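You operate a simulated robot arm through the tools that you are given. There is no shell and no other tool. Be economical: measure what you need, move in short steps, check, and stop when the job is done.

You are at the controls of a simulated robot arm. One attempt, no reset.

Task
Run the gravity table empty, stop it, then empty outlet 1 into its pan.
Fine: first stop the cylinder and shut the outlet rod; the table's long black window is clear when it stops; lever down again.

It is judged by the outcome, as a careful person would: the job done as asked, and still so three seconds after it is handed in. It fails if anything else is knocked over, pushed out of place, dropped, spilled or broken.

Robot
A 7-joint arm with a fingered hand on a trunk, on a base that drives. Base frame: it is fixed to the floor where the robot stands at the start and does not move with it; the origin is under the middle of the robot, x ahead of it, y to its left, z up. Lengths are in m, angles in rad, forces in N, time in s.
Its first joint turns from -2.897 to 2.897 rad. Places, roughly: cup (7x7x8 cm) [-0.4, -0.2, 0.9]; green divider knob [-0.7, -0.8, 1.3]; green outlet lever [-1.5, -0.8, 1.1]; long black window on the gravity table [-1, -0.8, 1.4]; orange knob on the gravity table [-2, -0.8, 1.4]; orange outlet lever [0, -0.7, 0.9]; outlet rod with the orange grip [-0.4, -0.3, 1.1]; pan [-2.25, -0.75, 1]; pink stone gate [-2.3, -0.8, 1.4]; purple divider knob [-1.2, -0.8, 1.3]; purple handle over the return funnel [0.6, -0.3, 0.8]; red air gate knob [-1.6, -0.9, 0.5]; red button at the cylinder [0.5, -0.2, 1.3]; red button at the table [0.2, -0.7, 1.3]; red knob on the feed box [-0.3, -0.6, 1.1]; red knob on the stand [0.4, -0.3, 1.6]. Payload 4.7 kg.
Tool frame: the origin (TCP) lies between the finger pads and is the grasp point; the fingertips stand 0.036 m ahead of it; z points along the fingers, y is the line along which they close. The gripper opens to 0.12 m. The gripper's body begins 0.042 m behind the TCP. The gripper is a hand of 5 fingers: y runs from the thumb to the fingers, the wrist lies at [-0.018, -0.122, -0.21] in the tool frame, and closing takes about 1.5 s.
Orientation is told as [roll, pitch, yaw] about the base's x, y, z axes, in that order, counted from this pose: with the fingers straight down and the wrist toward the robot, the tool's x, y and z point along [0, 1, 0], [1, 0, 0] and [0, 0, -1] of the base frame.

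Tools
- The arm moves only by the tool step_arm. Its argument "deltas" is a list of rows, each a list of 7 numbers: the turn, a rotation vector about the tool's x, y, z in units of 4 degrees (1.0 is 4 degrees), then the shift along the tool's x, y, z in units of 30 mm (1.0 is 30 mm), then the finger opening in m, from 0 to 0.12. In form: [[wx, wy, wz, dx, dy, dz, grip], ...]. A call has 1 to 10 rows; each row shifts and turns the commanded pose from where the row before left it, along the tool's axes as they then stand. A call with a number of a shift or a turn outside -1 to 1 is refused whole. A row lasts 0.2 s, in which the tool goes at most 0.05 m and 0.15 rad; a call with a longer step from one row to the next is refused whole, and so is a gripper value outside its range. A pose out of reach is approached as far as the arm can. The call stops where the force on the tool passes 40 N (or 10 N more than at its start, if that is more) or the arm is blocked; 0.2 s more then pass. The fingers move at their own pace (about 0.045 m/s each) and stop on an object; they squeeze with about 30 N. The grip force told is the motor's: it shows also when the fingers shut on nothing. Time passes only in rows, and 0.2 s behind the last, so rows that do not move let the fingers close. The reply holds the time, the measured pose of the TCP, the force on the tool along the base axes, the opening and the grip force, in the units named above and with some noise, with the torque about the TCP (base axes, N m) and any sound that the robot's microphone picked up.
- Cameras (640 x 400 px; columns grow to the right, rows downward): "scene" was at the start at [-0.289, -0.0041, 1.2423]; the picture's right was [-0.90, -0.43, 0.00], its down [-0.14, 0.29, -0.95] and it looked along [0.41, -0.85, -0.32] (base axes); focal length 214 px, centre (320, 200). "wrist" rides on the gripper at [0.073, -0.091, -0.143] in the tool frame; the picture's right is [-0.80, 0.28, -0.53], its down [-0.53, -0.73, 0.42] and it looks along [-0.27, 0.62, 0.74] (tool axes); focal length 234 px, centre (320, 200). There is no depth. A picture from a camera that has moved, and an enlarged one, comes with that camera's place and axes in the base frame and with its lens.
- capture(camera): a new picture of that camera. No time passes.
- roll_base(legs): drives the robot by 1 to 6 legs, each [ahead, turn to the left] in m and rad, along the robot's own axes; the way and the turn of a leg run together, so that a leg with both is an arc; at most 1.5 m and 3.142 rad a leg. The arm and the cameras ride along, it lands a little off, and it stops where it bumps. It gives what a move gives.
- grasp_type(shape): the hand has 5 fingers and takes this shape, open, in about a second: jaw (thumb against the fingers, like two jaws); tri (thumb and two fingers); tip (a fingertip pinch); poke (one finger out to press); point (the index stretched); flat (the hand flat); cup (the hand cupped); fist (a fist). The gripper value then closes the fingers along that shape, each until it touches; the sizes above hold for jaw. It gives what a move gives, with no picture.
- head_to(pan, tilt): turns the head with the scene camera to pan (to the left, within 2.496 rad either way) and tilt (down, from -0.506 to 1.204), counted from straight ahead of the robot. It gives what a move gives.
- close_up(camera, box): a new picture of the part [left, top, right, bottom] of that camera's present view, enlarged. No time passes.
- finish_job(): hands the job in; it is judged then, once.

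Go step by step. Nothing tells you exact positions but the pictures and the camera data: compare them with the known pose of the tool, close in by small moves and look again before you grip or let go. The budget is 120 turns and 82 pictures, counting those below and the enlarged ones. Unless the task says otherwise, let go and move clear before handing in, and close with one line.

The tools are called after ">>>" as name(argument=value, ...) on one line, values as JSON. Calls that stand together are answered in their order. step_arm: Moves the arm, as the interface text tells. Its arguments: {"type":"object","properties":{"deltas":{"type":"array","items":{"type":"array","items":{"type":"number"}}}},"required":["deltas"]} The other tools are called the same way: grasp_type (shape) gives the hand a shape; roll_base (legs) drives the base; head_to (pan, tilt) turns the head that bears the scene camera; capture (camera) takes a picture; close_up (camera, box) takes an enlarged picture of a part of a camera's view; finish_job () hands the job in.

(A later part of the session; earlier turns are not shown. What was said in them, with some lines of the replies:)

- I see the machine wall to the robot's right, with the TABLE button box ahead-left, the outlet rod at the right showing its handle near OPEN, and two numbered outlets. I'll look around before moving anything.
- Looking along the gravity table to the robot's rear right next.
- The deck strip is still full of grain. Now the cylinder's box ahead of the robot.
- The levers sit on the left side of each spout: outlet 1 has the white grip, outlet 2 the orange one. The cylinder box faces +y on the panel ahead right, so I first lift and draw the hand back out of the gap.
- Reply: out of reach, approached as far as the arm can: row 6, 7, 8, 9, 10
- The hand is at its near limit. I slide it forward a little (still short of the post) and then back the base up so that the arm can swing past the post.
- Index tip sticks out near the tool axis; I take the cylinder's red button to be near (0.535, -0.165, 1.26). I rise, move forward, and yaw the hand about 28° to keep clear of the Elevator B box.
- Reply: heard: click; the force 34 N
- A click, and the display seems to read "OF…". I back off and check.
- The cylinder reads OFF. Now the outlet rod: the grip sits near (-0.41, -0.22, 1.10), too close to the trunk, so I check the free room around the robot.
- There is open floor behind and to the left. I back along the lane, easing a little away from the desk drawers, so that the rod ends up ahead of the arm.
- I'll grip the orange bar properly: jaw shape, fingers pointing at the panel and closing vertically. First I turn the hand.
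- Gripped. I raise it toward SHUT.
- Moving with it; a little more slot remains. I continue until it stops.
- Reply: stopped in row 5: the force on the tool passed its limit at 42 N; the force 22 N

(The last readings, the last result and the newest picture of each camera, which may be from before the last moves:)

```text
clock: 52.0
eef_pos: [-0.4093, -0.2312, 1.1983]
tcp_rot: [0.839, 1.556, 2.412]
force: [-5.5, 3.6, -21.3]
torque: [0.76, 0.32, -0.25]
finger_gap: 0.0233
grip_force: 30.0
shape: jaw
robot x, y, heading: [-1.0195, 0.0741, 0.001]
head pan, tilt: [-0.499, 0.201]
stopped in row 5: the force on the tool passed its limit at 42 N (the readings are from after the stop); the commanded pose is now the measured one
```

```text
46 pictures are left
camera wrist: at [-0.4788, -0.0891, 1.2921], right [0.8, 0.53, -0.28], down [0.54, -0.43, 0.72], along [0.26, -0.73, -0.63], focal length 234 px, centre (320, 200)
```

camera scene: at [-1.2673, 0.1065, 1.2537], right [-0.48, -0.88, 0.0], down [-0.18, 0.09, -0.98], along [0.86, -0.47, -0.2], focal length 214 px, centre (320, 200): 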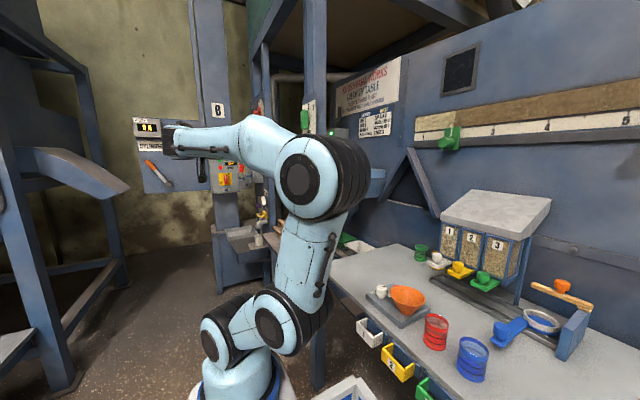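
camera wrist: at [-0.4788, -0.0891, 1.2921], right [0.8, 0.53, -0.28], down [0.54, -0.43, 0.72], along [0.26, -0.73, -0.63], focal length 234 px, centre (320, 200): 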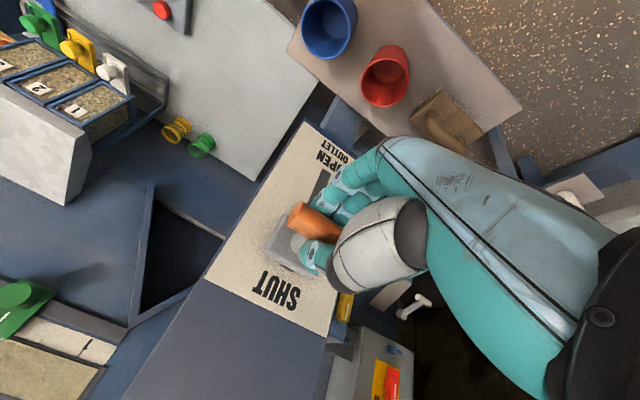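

It hit the upper stop at SHUT. Let go and draw back.

>>> step_arm(deltas=[[0, 0, 0, 0, 0, 0, 0.12], [0, 0, 0, 0, 0, 0, 0.12], [0, 0, 0, 0, 0, 0, 0.12], [0, 0, 0, 0, 0, 0, 0.12], [0, 0, 0, 0, 0, 0, 0.12], [0, 0, 0, 0, 0, -1, 0.12], [0, 0, 0, 0, 0, -1, 0.12], [0, 0, 0, 0, 0, -1, 0.12], [0, 0, 0, 0, 0, -1, 0.12], [0, 0, 0, 0, 0, -1, 0.12]])

>>> head_to(pan=-1.2, tilt=0.0)

>>> capture(camera="scene")

>>> capture(camera="wrist")

```text
clock: 54.2
eef_pos: [-0.4079, -0.0805, 1.2055]
tcp_rot: [0.845, 1.562, 2.416]
force: [0.1, -0.6, -0.9]
torque: [0.01, 0.0, 0.0]
finger_gap: 0.1195
grip_force: 0.1
shape: jaw
robot x, y, heading: [-1.0189, 0.0734, 0.01]
head pan, tilt: [-0.499, 0.201]
```

```text
clock: 55.3
eef_pos: [-0.4077, -0.0805, 1.2036]
tcp_rot: [0.823, 1.562, 2.395]
force: [0.1, -1.0, -0.1]
torque: [0.0, 0.0, 0.03]
finger_gap: 0.1196
grip_force: 0.1
shape: jaw
robot x, y, heading: [-1.0198, 0.0769, 0.003]
head pan, tilt: [-1.201, 0.0]
```

```text
45 pictures are left
camera scene: at [-1.3164, 0.0671, 1.2721], right [-0.93, -0.37, 0.0], down [0.0, 0.0, -1.0], along [0.37, -0.93, 0.0], focal length 214 px, centre (320, 200)
```

scene: 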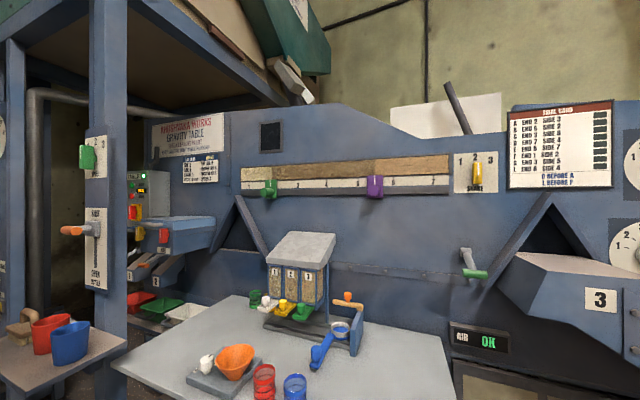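

```text
44 pictures are left
camera wrist: at [-0.4799, 0.0622, 1.2977], right [0.8, 0.53, -0.28], down [0.54, -0.43, 0.73], along [0.26, -0.73, -0.63], focal length 234 px, centre (320, 200)
```

wrist: 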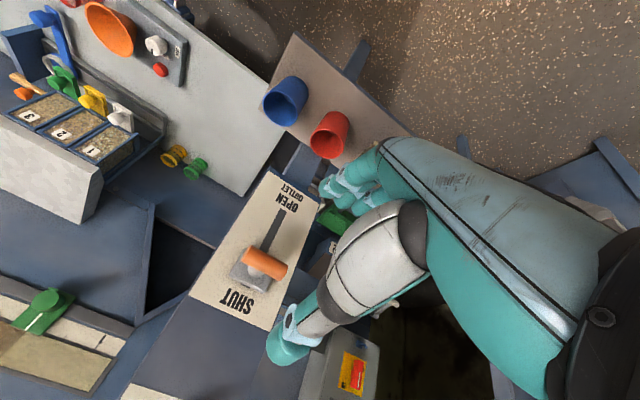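

The rod stays at SHUT. While the deck empties I return along the same path to stand opposite the TABLE box.

>>> step_arm(deltas=[[0, 0, 0, 0, -0.5, -1, 0.12], [0, 0, 0, 0, -0.5, -1, 0.12], [0, 0, 0, 0, -0.5, 0, 0.12], [0, 0, 0, 0, -0.5, 0, 0.12]])

>>> roll_base(legs=[[0.375, -0.2], [0.31, 0.2]])

>>> capture(camera="scene")

>>> capture(camera="wrist")

```text
clock: 56.3
eef_pos: [-0.4053, -0.0204, 1.2647]
tcp_rot: [0.91, 1.562, 2.484]
force: [-0.1, 0.0, 0.5]
torque: [0.03, 0.0, 0.03]
finger_gap: 0.1193
grip_force: 0.2
shape: jaw
robot x, y, heading: [-1.0196, 0.0731, 0.002]
head pan, tilt: [-1.201, 0.0]
```

```text
clock: 60.5
eef_pos: [0.2962, -0.0824, 1.2641]
tcp_rot: [0.818, 1.563, 2.393]
force: [0.3, 0.3, -0.5]
torque: [0.03, -0.01, 0.01]
finger_gap: 0.1194
grip_force: 0.1
shape: jaw
robot x, y, heading: [-0.3178, 0.01, 0.005]
head pan, tilt: [-1.201, 0.0]
```

```text
43 pictures are left
camera scene: at [-0.6142, 0.0022, 1.2722], right [-0.93, -0.37, 0.0], down [0.0, 0.0, -1.0], along [0.37, -0.93, 0.0], focal length 214 px, centre (320, 200)
```

scene: 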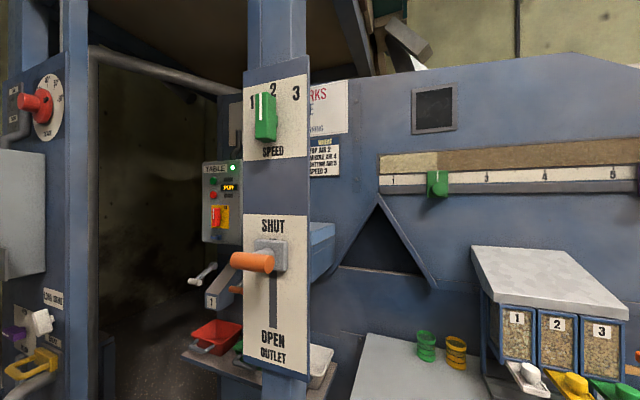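

```text
42 pictures are left
camera wrist: at [0.2248, 0.0583, 1.3575], right [0.8, 0.53, -0.28], down [0.54, -0.43, 0.73], along [0.26, -0.73, -0.63], focal length 234 px, centre (320, 200)
```

wrist: 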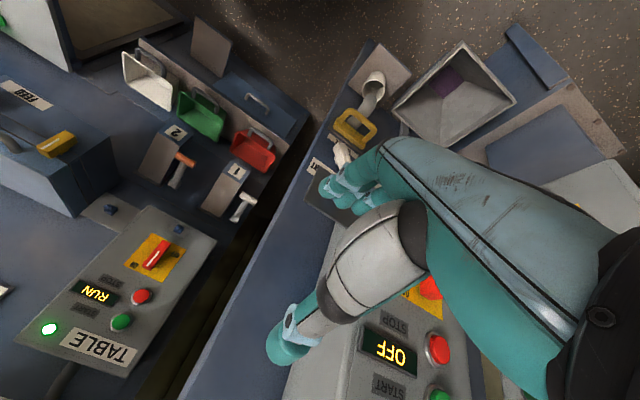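

The wrist view shows everything: TABLE's red button near (0.15, -0.685, 1.29), outlet 1's white-gripped lever, and the red pan under it. The deck is still running out, so I position the hand and wait.

>>> step_arm(deltas=[[0, 0, 0, 1, 0, 0, 0.12], [0, 0, 0, 1, 0, 0, 0.12], [0, 0, 0, 1, 0, 0.3, 0.12], [0, 0, 0, 1, 0, 0.5, 0.12], [0, 0, 0, 1, 0, 0.8, 0.12], [0, 0, 0, 0, -0.4, 1, 0.12], [0, 0, 0, 0, -0.4, 1, 0.12], [0, 0, 0, 0, 0, 1, 0.12], [0, 0, 0, 0, 0, 1, 0.12], [0, 0, 0, 0, 0, 1, 0.12]])

>>> grasp_type(shape="poke")

>>> capture(camera="wrist")

>>> close_up(camera="scene", box=[370, 60, 640, 240])

```text
clock: 62.7
eef_pos: [0.1472, -0.2834, 1.289]
tcp_rot: [0.836, 1.563, 2.41]
force: [-0.9, 0.8, 0.1]
torque: [0.02, -0.01, 0.03]
finger_gap: 0.1196
grip_force: 0.0
shape: jaw
robot x, y, heading: [-0.3169, 0.0072, 0.009]
head pan, tilt: [-1.201, 0.0]
```

```text
clock: 63.6
eef_pos: [0.1459, -0.2815, 1.2904]
tcp_rot: [0.819, 1.563, 2.393]
force: [-0.5, 0.0, 0.0]
torque: [0.0, 0.03, -0.04]
finger_gap: 0.0
grip_force: 0.0
shape: poke
robot x, y, heading: [-0.3177, 0.0074, 0.005]
head pan, tilt: [-1.201, 0.0]
```

```text
41 pictures are left
camera wrist: at [0.0755, -0.1399, 1.3819], right [0.8, 0.53, -0.28], down [0.54, -0.43, 0.73], along [0.26, -0.73, -0.63], focal length 234 px, centre (320, 200)
```

wrist: 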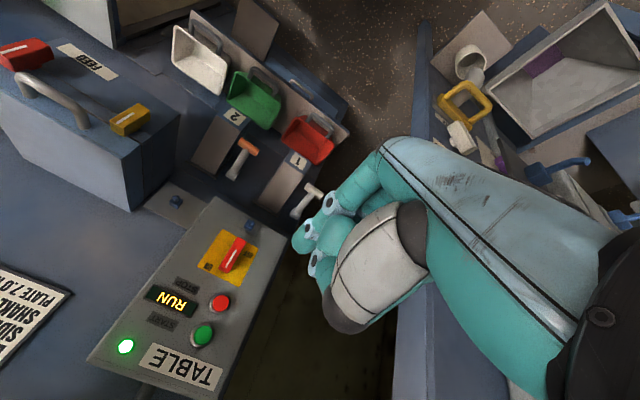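

```text
2.22 times, centred on (505, 150) of scene
camera zoom: at [-0.6143, 0.0022, 1.2721], right [-0.93, -0.37, 0.0], down [0.0, 0.0, -1.0], along [0.37, -0.93, 0.0], focal length 477 px, centre (-91, 311)
```

zoom: 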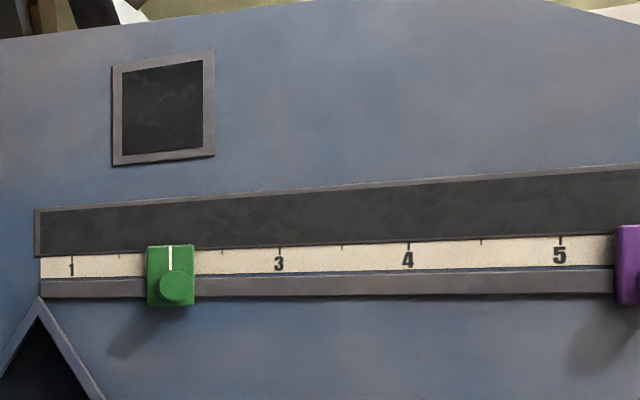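

The long window is now black in this view. I approach the TABLE button, and check the window's far end before pressing.

>>> step_arm(deltas=[[0, 0, 0, -0.5, -0.2, 1, 0.12], [0, 0, 0, 0, 0, 1, 0.12], [0, 0, 0, 0, 0, 1, 0.12], [0, 0, 0, 0, 0, 1, 0.12], [0, 0, 0, 0, 0, 1, 0.12], [0, 0, 0, 0, 0, 1, 0.12], [0, 0, 0, 0, 0, 1, 0.12], [0, 0, 0, 0, 0, 1, 0.12], [0, 0, 0, 0, 0, 1, 0.12], [0, 0, 0, 0, 0, 1, 0.12]])

>>> head_to(pan=-1.9, tilt=0.0)

>>> capture(camera="scene")

>>> capture(camera="wrist")

```text
clock: 65.8
eef_pos: [0.1624, -0.5844, 1.295]
tcp_rot: [0.883, 1.563, 2.457]
force: [0.4, 0.6, 0.8]
torque: [0.05, -0.03, -0.02]
finger_gap: 0.0001
grip_force: 0.0
shape: poke
robot x, y, heading: [-0.3191, 0.0087, 0.004]
head pan, tilt: [-1.201, 0.0]
```

```text
clock: 66.8
eef_pos: [0.1626, -0.5838, 1.2949]
tcp_rot: [0.81, 1.56, 2.386]
force: [-0.2, 0.5, -1.0]
torque: [0.01, 0.0, -0.02]
finger_gap: 0.0001
grip_force: 0.0
shape: poke
robot x, y, heading: [-0.3171, 0.0089, 0.004]
head pan, tilt: [-1.901, 0.0]
```

```text
39 pictures are left
camera scene: at [-0.6759, 0.0005, 1.2722], right [-0.95, 0.32, 0.0], down [0.0, 0.0, -1.0], along [-0.32, -0.95, 0.0], focal length 214 px, centre (320, 200)
```

scene: 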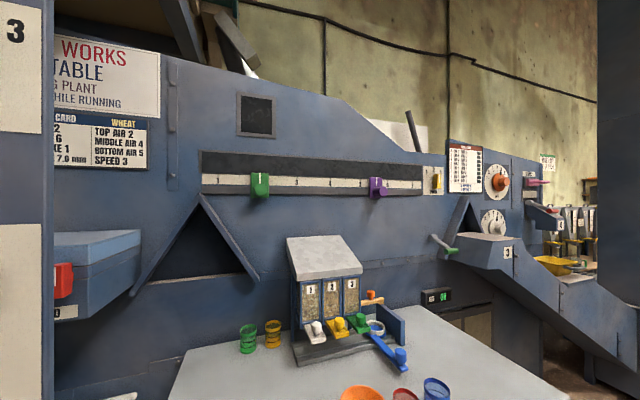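

```text
38 pictures are left
camera wrist: at [0.0909, -0.4413, 1.387], right [0.8, 0.53, -0.28], down [0.54, -0.43, 0.73], along [0.26, -0.73, -0.63], focal length 234 px, centre (320, 200)
```

wrist: 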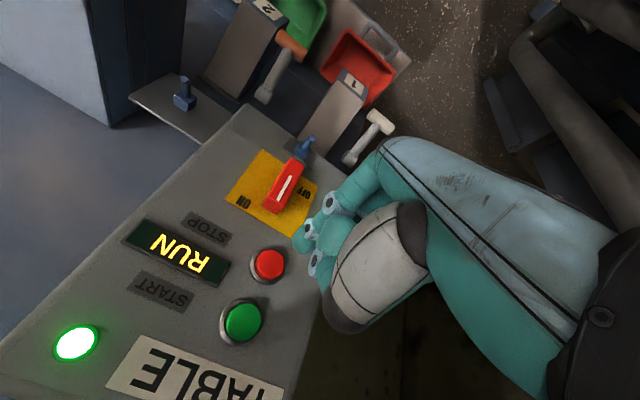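

The whole window is black and the table still reads RUN. Pressing its red button now.

>>> step_arm(deltas=[[0, 0, 0, 0, 0, 0.9, 0.12], [0, 0, 0, 0, 0, 0.7, 0.12]])

>>> close_up(camera="wrist", box=[220, 150, 420, 350])

```text
clock: 67.4
eef_pos: [0.1626, -0.6306, 1.2955]
tcp_rot: [0.756, 1.562, 2.33]
force: [-0.1, 0.3, 0.5]
torque: [0.03, -0.02, 0.0]
finger_gap: 0.0
grip_force: 0.0
shape: poke
robot x, y, heading: [-0.3178, 0.0075, 0.007]
head pan, tilt: [-1.901, 0.0]
```

```text
2.00 times, centred on (320, 250) of wrist
camera zoom: at [0.09, -0.4892, 1.3873], right [0.8, 0.53, -0.28], down [0.54, -0.43, 0.73], along [0.26, -0.73, -0.63], focal length 468 px, centre (320, 100)
```

zoom: 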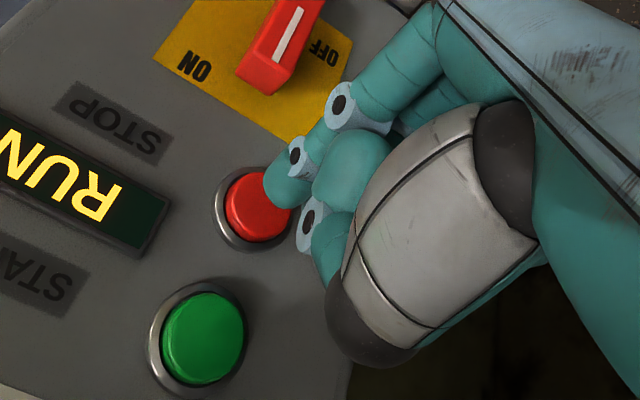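

>>> step_arm(deltas=[[0, 0, 0, 0, 0, 0.5, 0.12], [0, 0, 0, 0, 0, 0.3, 0.12], [0, 0, 0, 0, 0, 0.3, 0.12], [0, 0, 0, 0, 0, 0.2, 0.12]])

>>> close_up(camera="wrist", box=[160, 150, 420, 350])

```text
clock: 68.3
eef_pos: [0.1646, -0.6582, 1.2942]
tcp_rot: [0.395, 1.558, 1.968]
force: [-10.6, 90.7, -6.4]
torque: [1.92, -0.22, -1.71]
finger_gap: 0.0001
grip_force: 0.1
shape: poke
robot x, y, heading: [-0.3165, 0.0038, 0.013]
head pan, tilt: [-1.901, 0.0]
heard: click
stopped in row 4: the force on the tool passed its limit at 44 N (the readings are from after the stop); the commanded pose is now the measured one
```

```text
2.00 times, centred on (290, 250) of wrist
camera zoom: at [0.0923, -0.5159, 1.3873], right [0.8, 0.53, -0.28], down [0.54, -0.43, 0.73], along [0.27, -0.73, -0.63], focal length 468 px, centre (380, 100)
```

zoom: 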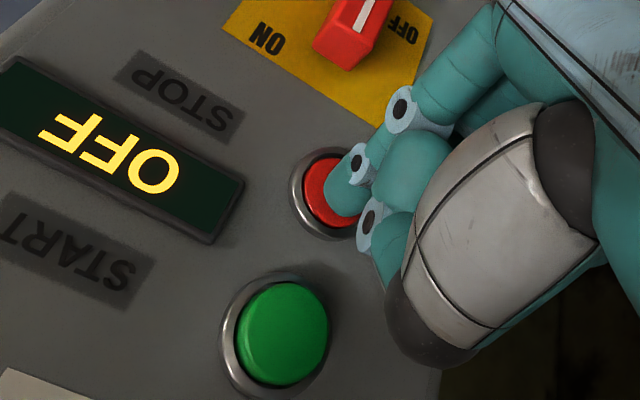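

TABLE reads OFF. I back away and study outlet 1's lever and pan.

>>> step_arm(deltas=[[0, 0, 0, 0, 0, -0.8, 0.12], [0, 0, 0, 0, 0, -1, 0.12], [0, 0, 0, 0, 0, -1, 0.12], [0, 0, 0, 0, 0, -1, 0.12], [0, 0, 0, 0, 0, -1, 0.12], [0, 0, 0, 0, 0, -1, 0.12], [0, 0, 0, 0, 0, -1, 0.12]])

>>> grasp_type(shape="jaw")

>>> head_to(pan=-1.0, tilt=0.4)

>>> capture(camera="scene")

>>> capture(camera="wrist")

```text
clock: 70.0
eef_pos: [0.164, -0.4585, 1.2952]
tcp_rot: [0.572, 1.559, 2.147]
force: [0.2, -0.6, -0.5]
torque: [-0.03, 0.0, -0.01]
finger_gap: 0.0
grip_force: 0.1
shape: poke
robot x, y, heading: [-0.3188, 0.0064, 0.008]
head pan, tilt: [-1.901, 0.0]
```

```text
clock: 70.8
eef_pos: [0.1644, -0.4596, 1.2946]
tcp_rot: [0.56, 1.56, 2.133]
force: [-0.2, -0.6, 0.0]
torque: [-0.01, -0.01, -0.01]
finger_gap: 0.12
grip_force: 0.1
shape: jaw
robot x, y, heading: [-0.3195, 0.0066, 0.009]
head pan, tilt: [-1.901, 0.0]
```

```text
clock: 72.0
eef_pos: [0.1654, -0.4603, 1.2966]
tcp_rot: [0.563, 1.561, 2.137]
force: [-0.3, 0.1, -0.4]
torque: [0.02, -0.01, 0.03]
finger_gap: 0.1201
grip_force: 0.0
shape: jaw
robot x, y, heading: [-0.3168, 0.0104, 0.007]
head pan, tilt: [-1.0, 0.4]
```

```text
35 pictures are left
camera scene: at [-0.5969, 0.0079, 1.2352], right [-0.84, -0.55, 0.0], down [-0.21, 0.33, -0.92], along [0.5, -0.77, -0.39], focal length 214 px, centre (320, 200)
```

scene: 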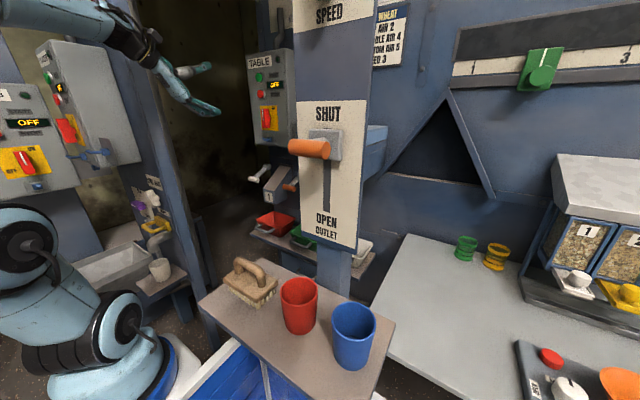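

```text
34 pictures are left
camera wrist: at [0.0921, -0.3178, 1.3881], right [0.8, 0.53, -0.28], down [0.54, -0.43, 0.73], along [0.26, -0.73, -0.63], focal length 234 px, centre (320, 200)
```

wrist: 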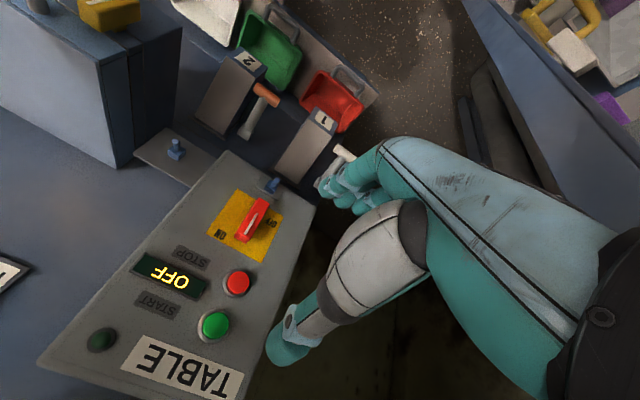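

The lever grip is about (0.235, -0.666, 0.91), pivoting at about (0.25, -0.79, 0.915), so it lies outward now. I lower the open hand in front of it with a slight yaw to stay clear of the post.

>>> step_arm(deltas=[[0, -1, 0, 0, 0.9, 0, 0.12], [0, -1, 0, 0, 0.9, 0, 0.12], [0, -1, 0, 0, 0.9, 0, 0.12], [0, -1, 0, 0, 0.9, 0, 0.12], [0, 0, 0, 0, 0.9, 0, 0.12], [0, 0, 0, 0, 0.9, 0, 0.12], [0, 0, 0, 0, 0.9, 0, 0.12], [0, 0, 0, 0, 0.9, 0, 0.12], [0, 0, 0, 0, 0.9, 0, 0.12], [0, 0, 0, 0, 0.9, 0, 0.12]])

>>> capture(camera="wrist")

>>> capture(camera="scene")

```text
clock: 74.2
eef_pos: [0.1642, -0.4569, 1.0247]
tcp_rot: [0.227, 1.56, 2.08]
force: [0.1, 0.3, 0.7]
torque: [0.0, 0.02, -0.01]
finger_gap: 0.1201
grip_force: 0.1
shape: jaw
robot x, y, heading: [-0.317, 0.0075, 0.005]
head pan, tilt: [-1.0, 0.4]
```

```text
33 pictures are left
camera wrist: at [0.0551, -0.3399, 1.118], right [0.62, 0.73, -0.28], down [0.63, -0.27, 0.73], along [0.46, -0.63, -0.63], focal length 234 px, centre (320, 200)
```

wrist: 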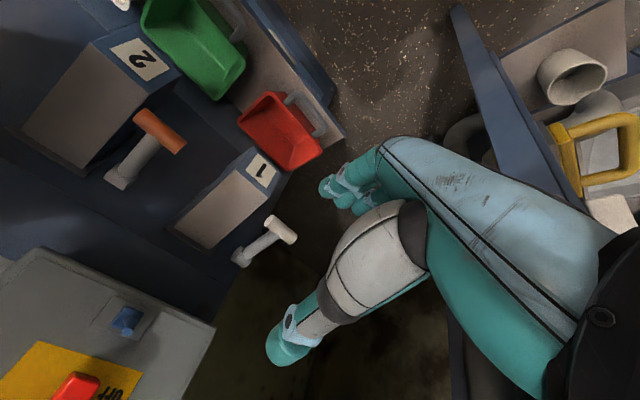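

```text
32 pictures are left
camera scene: at [-0.5969, 0.008, 1.2351], right [-0.84, -0.55, 0.0], down [-0.21, 0.33, -0.92], along [0.5, -0.77, -0.39], focal length 214 px, centre (320, 200)
```

scene: 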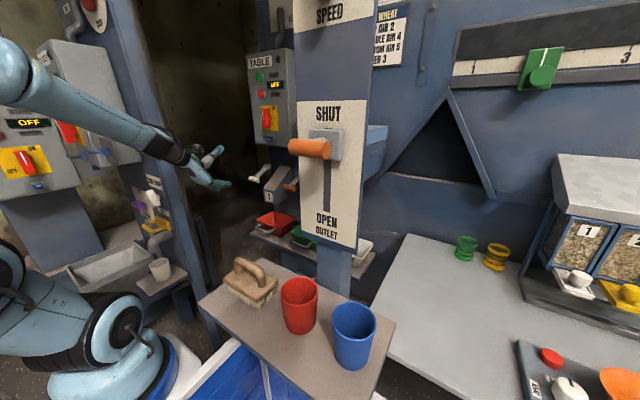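

>>> step_arm(deltas=[[0, 0, 0, -0.07, 0.9, 0.5, 0.12], [0, 0, 0, -0.07, 0.9, 0.8, 0.12], [0, 0, 0, -0.07, 0.9, 1, 0.12], [0, 0, 0, -0.07, 0.7, 1, 0.12], [0, 0, 0, -0.07, 0.3, 1, 0.12]])

>>> capture(camera="wrist")

```text
clock: 75.5
eef_pos: [0.2095, -0.5747, 0.9113]
tcp_rot: [0.25, 1.56, 2.106]
force: [0.3, -0.6, 0.6]
torque: [0.02, 0.03, 0.03]
finger_gap: 0.1201
grip_force: 0.0
shape: jaw
robot x, y, heading: [-0.3189, 0.008, 0.008]
head pan, tilt: [-1.0, 0.4]
```

```text
31 pictures are left
camera wrist: at [0.1003, -0.458, 1.0045], right [0.62, 0.73, -0.28], down [0.63, -0.27, 0.73], along [0.46, -0.63, -0.63], focal length 234 px, centre (320, 200)
```

wrist: 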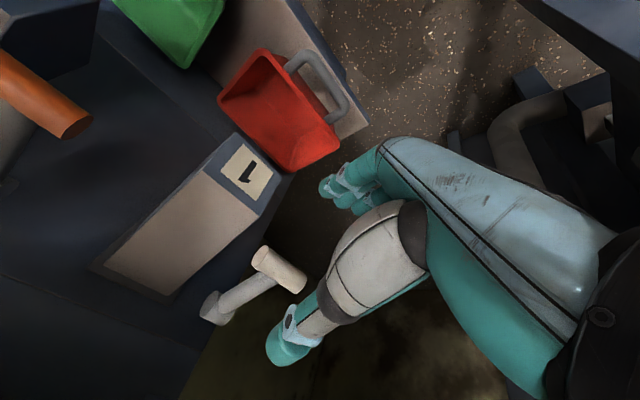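

>>> step_arm(deltas=[[0, 0, 0, 0.1, -0.05, 0.9, 0.12], [0, 0, 0, 0, 0, 0.9, 0.12], [0, 0, 0, 0, 0, 0.7, 0.12], [0, 0, 0, 0, 0, 0.4, 0.12]])

>>> capture(camera="wrist")

```text
clock: 76.5
eef_pos: [0.2282, -0.6595, 0.9117]
tcp_rot: [0.28, 1.56, 2.133]
force: [-0.4, 0.3, 0.6]
torque: [0.02, 0.0, 0.06]
finger_gap: 0.1195
grip_force: 0.0
shape: jaw
robot x, y, heading: [-0.3204, 0.0074, 0.01]
head pan, tilt: [-1.0, 0.4]
```

```text
30 pictures are left
camera wrist: at [0.1203, -0.5432, 1.0052], right [0.62, 0.73, -0.28], down [0.63, -0.27, 0.73], along [0.46, -0.63, -0.63], focal length 234 px, centre (320, 200)
```

wrist: 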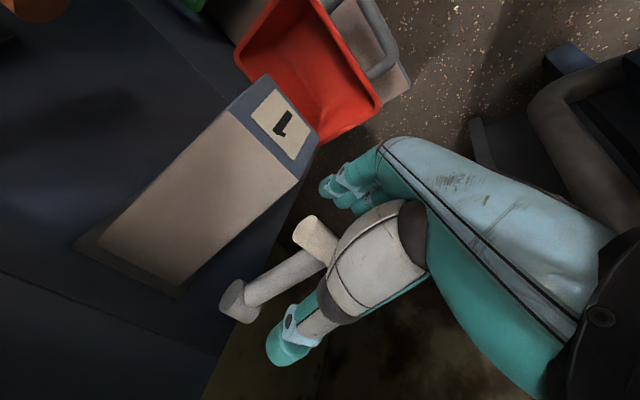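

>>> step_arm(deltas=[[0, 0, 0, 0, 0, 0, 0.0], [0, 0, 0, 0, 0, 0, 0.0], [0, 0, 0, 0, 0, 0, 0.0], [0, 0, 0, 0, 0, 0, 0.0], [0, 0, 0, 0, 0, 0, 0.0], [0, 0, 0, 0, 0, 0, 0.0], [0, 0, 0, 0, 0, 0, 0.0], [0, 0, 0, 0, 0, 0, 0.0]])

>>> capture(camera="wrist")

```text
clock: 78.2
eef_pos: [0.2291, -0.6596, 0.913]
tcp_rot: [0.308, 1.562, 2.162]
force: [-0.4, 0.4, 2.8]
torque: [-0.45, 0.0, -0.02]
finger_gap: 0.0211
grip_force: 30.2
shape: jaw
robot x, y, heading: [-0.3175, 0.0087, 0.013]
head pan, tilt: [-1.0, 0.4]
```

```text
29 pictures are left
camera wrist: at [0.1203, -0.543, 1.0056], right [0.62, 0.73, -0.28], down [0.63, -0.27, 0.73], along [0.46, -0.63, -0.63], focal length 234 px, centre (320, 200)
```

wrist: 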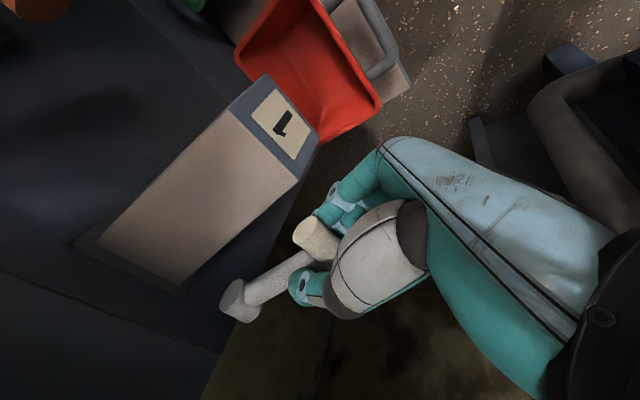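

Gripped. Lifting the lever along its arc.

>>> step_arm(deltas=[[0, 0, 0, 0.01, -0.37, 0.02, 0], [0, 0, 0, 0.01, -0.37, 0.04, 0], [0, 0, 0, 0.025, -0.36, 0.08, 0], [0, 0, 0, 0.03, -0.36, 0.1, 0], [0, 0, 0, 0.04, -0.34, 0.14, 0], [0, 0, 0, 0.045, -0.33, 0.16, 0]])

>>> capture(camera="wrist")

```text
clock: 79.0
eef_pos: [0.2291, -0.6602, 0.9394]
tcp_rot: [0.206, 1.552, 2.061]
force: [-5.2, 15.6, -1.9]
torque: [-0.09, 0.09, -0.1]
finger_gap: 0.0209
grip_force: 30.1
shape: jaw
robot x, y, heading: [-0.3149, 0.007, 0.013]
head pan, tilt: [-1.0, 0.4]
stopped in row 3: the force on the tool passed its limit at 41 N (the readings are from after the stop); the commanded pose is now the measured one
```

```text
28 pictures are left
camera wrist: at [0.1209, -0.5442, 1.0332], right [0.62, 0.73, -0.27], down [0.64, -0.27, 0.72], along [0.46, -0.62, -0.63], focal length 234 px, centre (320, 200)
```

wrist: 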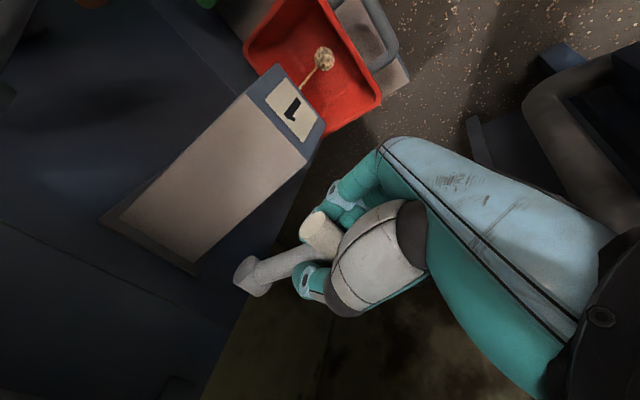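

Grain is falling into the red pan. I lift a bit further, following the lever's arc more gently.

>>> step_arm(deltas=[[0, 0, 0, -0.02, -0.2, -0.08, 0], [0, 0, 0, 0, -0.3, 0, 0], [0, 0, 0, 0, -0.3, 0.03, 0], [0, 0, 0, 0, -0.3, 0.05, 0]])

>>> capture(camera="wrist")

```text
clock: 80.0
eef_pos: [0.2297, -0.662, 0.9719]
tcp_rot: [0.22, 1.554, 2.073]
force: [-3.9, 11.0, -9.2]
torque: [1.02, 0.26, -0.17]
finger_gap: 0.0184
grip_force: 30.3
shape: jaw
robot x, y, heading: [-0.3179, 0.0071, 0.008]
head pan, tilt: [-1.0, 0.4]
```

```text
27 pictures are left
camera wrist: at [0.1216, -0.5454, 1.0666], right [0.62, 0.73, -0.27], down [0.64, -0.27, 0.72], along [0.46, -0.62, -0.63], focal length 234 px, centre (320, 200)
```

wrist: 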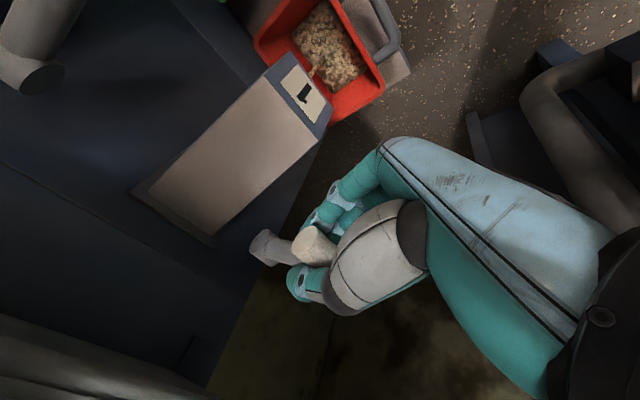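

>>> step_arm(deltas=[[0, 0, 0, 0, 0, 0, 0]])

>>> close_up(camera="wrist", box=[220, 0, 420, 140])

```text
clock: 80.5
eef_pos: [0.2303, -0.6605, 0.9729]
tcp_rot: [0.217, 1.555, 2.072]
force: [-6.8, 9.3, -10.3]
torque: [1.09, 0.27, -0.22]
finger_gap: 0.0187
grip_force: 30.5
shape: jaw
robot x, y, heading: [-0.3206, 0.0111, 0.01]
head pan, tilt: [-1.0, 0.4]
```

```text
2.86 times, centred on (320, 70) of wrist
camera zoom: at [0.1215, -0.5455, 1.067], right [0.62, 0.73, -0.27], down [0.64, -0.27, 0.72], along [0.46, -0.62, -0.63], focal length 669 px, centre (320, 571)
```

zoom: 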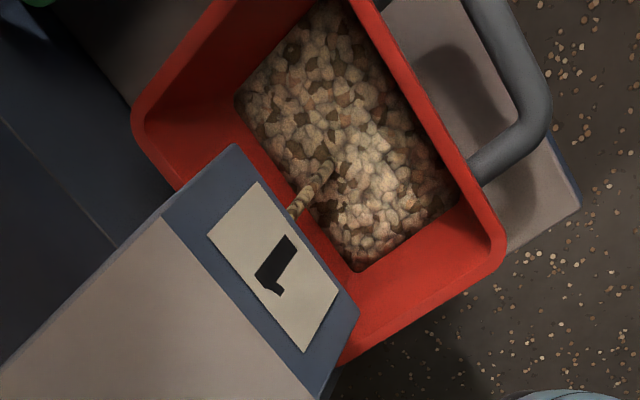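

Still running, pan well below its rim. I hold and watch.

>>> step_arm(deltas=[[0, 0, 0, 0, 0, 0, 0], [0, 0, 0, 0, 0, 0, 0], [0, 0, 0, 0, 0, 0, 0], [0, 0, 0, 0, 0, 0, 0]])

>>> close_up(camera="wrist", box=[220, 0, 420, 140])

```text
clock: 81.5
eef_pos: [0.23, -0.6608, 0.9741]
tcp_rot: [0.212, 1.553, 2.066]
force: [-7.8, 6.9, -8.4]
torque: [1.01, 0.26, -0.3]
finger_gap: 0.0185
grip_force: 30.3
shape: jaw
robot x, y, heading: [-0.3162, 0.0064, 0.008]
head pan, tilt: [-1.0, 0.4]
```

```text
2.86 times, centred on (320, 70) of wrist
camera zoom: at [0.1216, -0.5454, 1.0672], right [0.62, 0.73, -0.27], down [0.64, -0.27, 0.72], along [0.46, -0.62, -0.63], focal length 669 px, centre (320, 571)
```

zoom: 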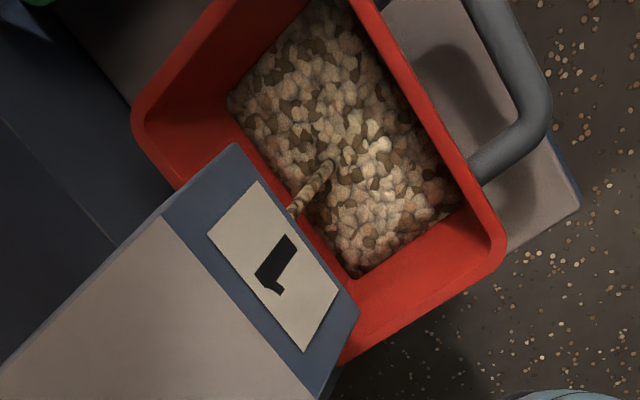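

>>> step_arm(deltas=[[0, 0, 0, 0, 0, 0, 0], [0, 0, 0, 0, 0, 0, 0], [0, 0, 0, 0, 0, 0, 0], [0, 0, 0, 0, 0, 0, 0], [0, 0, 0, 0, 0, 0, 0], [0, 0, 0, 0, 0, 0, 0], [0, 0, 0, 0, 0, 0, 0], [0, 0, 0, 0, 0, 0, 0]])

>>> close_up(camera="wrist", box=[220, 0, 420, 140])

```text
clock: 83.2
eef_pos: [0.2304, -0.6613, 0.973]
tcp_rot: [0.21, 1.553, 2.064]
force: [-9.2, 4.9, -9.2]
torque: [1.06, 0.28, -0.26]
finger_gap: 0.0184
grip_force: 29.9
shape: jaw
robot x, y, heading: [-0.3173, 0.0105, 0.011]
head pan, tilt: [-1.0, 0.4]
```

```text
2.86 times, centred on (320, 70) of wrist
camera zoom: at [0.1216, -0.5454, 1.0671], right [0.62, 0.73, -0.27], down [0.64, -0.27, 0.72], along [0.46, -0.62, -0.63], focal length 669 px, centre (320, 571)
```

zoom: 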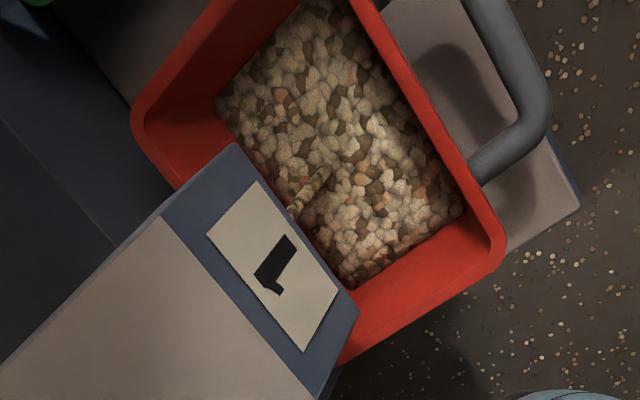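

>>> step_arm(deltas=[[0, 0, 0, 0, 0, 0, 0], [0, 0, 0, 0, 0, 0, 0], [0, 0, 0, 0, 0, 0, 0], [0, 0, 0, 0, 0, 0, 0], [0, 0, 0, 0, 0, 0, 0], [0, 0, 0, 0, 0, 0, 0], [0, 0, 0, 0, 0, 0, 0], [0, 0, 0, 0, 0, 0, 0], [0, 0, 0, 0, 0, 0, 0], [0, 0, 0, 0, 0, 0, 0]])

>>> close_up(camera="wrist", box=[220, 0, 420, 140])

```text
clock: 85.5
eef_pos: [0.2289, -0.6606, 0.9733]
tcp_rot: [0.207, 1.553, 2.061]
force: [-9.6, 4.2, -9.6]
torque: [1.0, 0.23, -0.31]
finger_gap: 0.0186
grip_force: 30.4
shape: jaw
robot x, y, heading: [-0.3194, 0.0075, 0.01]
head pan, tilt: [-1.0, 0.4]
```

```text
2.86 times, centred on (320, 70) of wrist
camera zoom: at [0.1216, -0.5453, 1.0671], right [0.62, 0.73, -0.27], down [0.64, -0.27, 0.72], along [0.46, -0.62, -0.63], focal length 669 px, centre (320, 571)
```

zoom: 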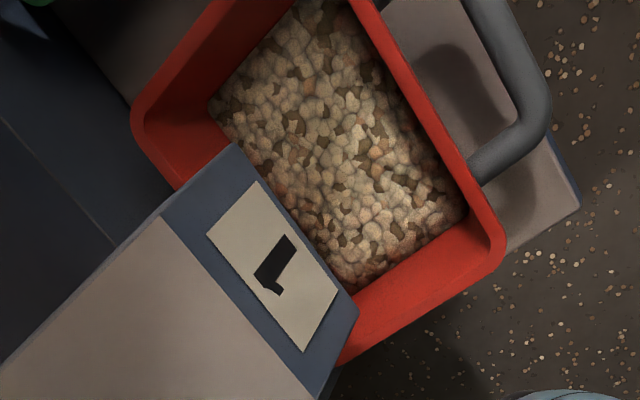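

The stream has ended; the outlet is empty. Now the lever goes down again.

>>> step_arm(deltas=[[0, 0, 0, 0, 0.3, -0.05, 0], [0, 0, 0, 0, 0.35, 0, 0], [0, 0, 0, 0, 0.35, 0, 0], [0, 0, 0, 0, 0.35, 0.03, 0], [0, 0, 0, 0, 0.35, 0, 0], [0, 0, 0, 0, 0.3, 0, 0], [0, 0, 0, 0, 0.2, 0, 0]])

>>> capture(camera="wrist")

```text
clock: 87.0
eef_pos: [0.2291, -0.661, 0.9099]
tcp_rot: [0.228, 1.559, 2.081]
force: [-14.5, -21.7, 25.6]
torque: [-1.8, -0.27, -0.79]
finger_gap: 0.0228
grip_force: 30.2
shape: jaw
robot x, y, heading: [-0.3167, 0.0073, 0.013]
head pan, tilt: [-1.0, 0.4]
```

```text
22 pictures are left
camera wrist: at [0.1202, -0.5445, 1.0034], right [0.63, 0.73, -0.28], down [0.63, -0.27, 0.73], along [0.46, -0.63, -0.63], focal length 234 px, centre (320, 200)
```

wrist: 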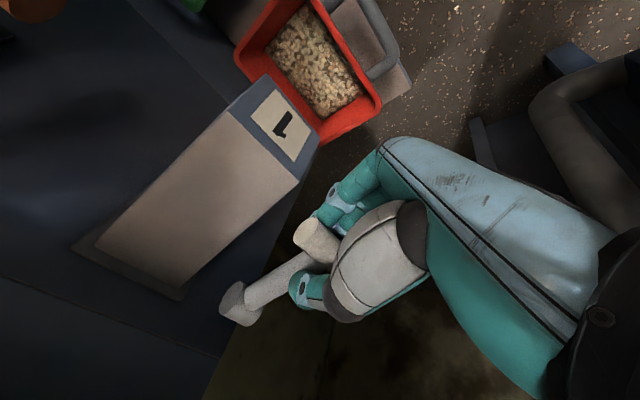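

Back down on its stop. I let go and withdraw.

>>> step_arm(deltas=[[0, 0, 0, 0, -0.1, 0, 0.12], [0, 0, 0, 0, 0, 0, 0.12], [0, 0, 0, 0, 0, 0, 0.12], [0, 0, 0, 0, 0, 0, 0.12], [0, 0, 0, 0, 0, 0, 0.12], [0, 0, 0, 0, 0, -0.7, 0.12], [0, 0, 0, 0, 0, -1, 0.12], [0, 0, 0, 0, 0, -1, 0.12], [0, 0, 0, 0, 0, -1, 0.12], [0, 0, 0, 0, 0, -1, 0.12]])

>>> step_arm(deltas=[[0, 0, 0, 0, -1, -0.5, 0.12], [0, 0, 0, 0, -1, -0.5, 0.12], [0, 0, 0, 0, -1, -0.5, 0.12], [0, 0, 0, 0, -1, 0, 0.12], [0, 0, 0, 0, -1, 0, 0.12], [0, 0, 0, 0, -1, 0, 0.12], [0, 0, 0, 0, -1, 0, 0.12]])

>>> capture(camera="wrist")

>>> capture(camera="scene")

```text
clock: 89.2
eef_pos: [0.1891, -0.5229, 0.9119]
tcp_rot: [0.207, 1.554, 2.059]
force: [-0.4, -0.2, -0.7]
torque: [0.0, 0.0, 0.02]
finger_gap: 0.1197
grip_force: 0.1
shape: jaw
robot x, y, heading: [-0.3164, 0.0059, 0.011]
head pan, tilt: [-1.0, 0.4]
```

```text
clock: 90.8
eef_pos: [0.1802, -0.4827, 1.1228]
tcp_rot: [0.238, 1.554, 2.092]
force: [-0.5, 0.0, 0.3]
torque: [-0.02, -0.02, -0.04]
finger_gap: 0.1198
grip_force: 0.1
shape: jaw
robot x, y, heading: [-0.316, 0.0072, 0.008]
head pan, tilt: [-1.0, 0.4]
```

```text
21 pictures are left
camera wrist: at [0.0726, -0.3676, 1.2164], right [0.62, 0.73, -0.27], down [0.64, -0.27, 0.72], along [0.46, -0.62, -0.63], focal length 234 px, centre (320, 200)
```

wrist: 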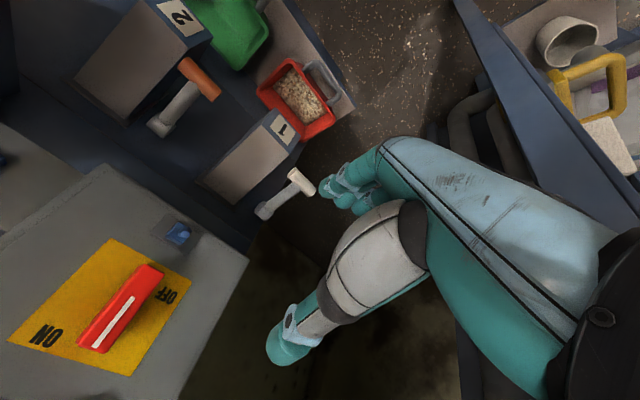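

```text
20 pictures are left
camera scene: at [-0.5969, 0.0078, 1.2352], right [-0.84, -0.55, 0.0], down [-0.21, 0.33, -0.92], along [0.5, -0.77, -0.39], focal length 214 px, centre (320, 200)
```

scene: 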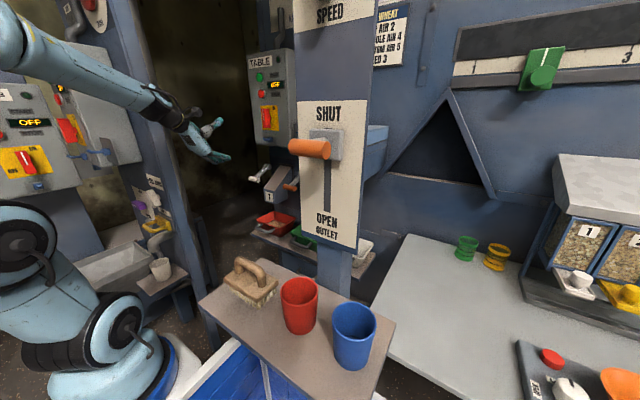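

The cylinder and table both read OFF, the rod is at SHUT, the window is black, the grain is in the red pan and lever 1 is down and parallel to lever 2. The hand is clear, so I'm handing in.

>>> finish_job()

```text
The job is handed in.
```

The gravity table was run empty and stopped, outlet 1 was emptied into its red pan, and its lever is back down. The cylinder had been stopped and the outlet rod shut first.
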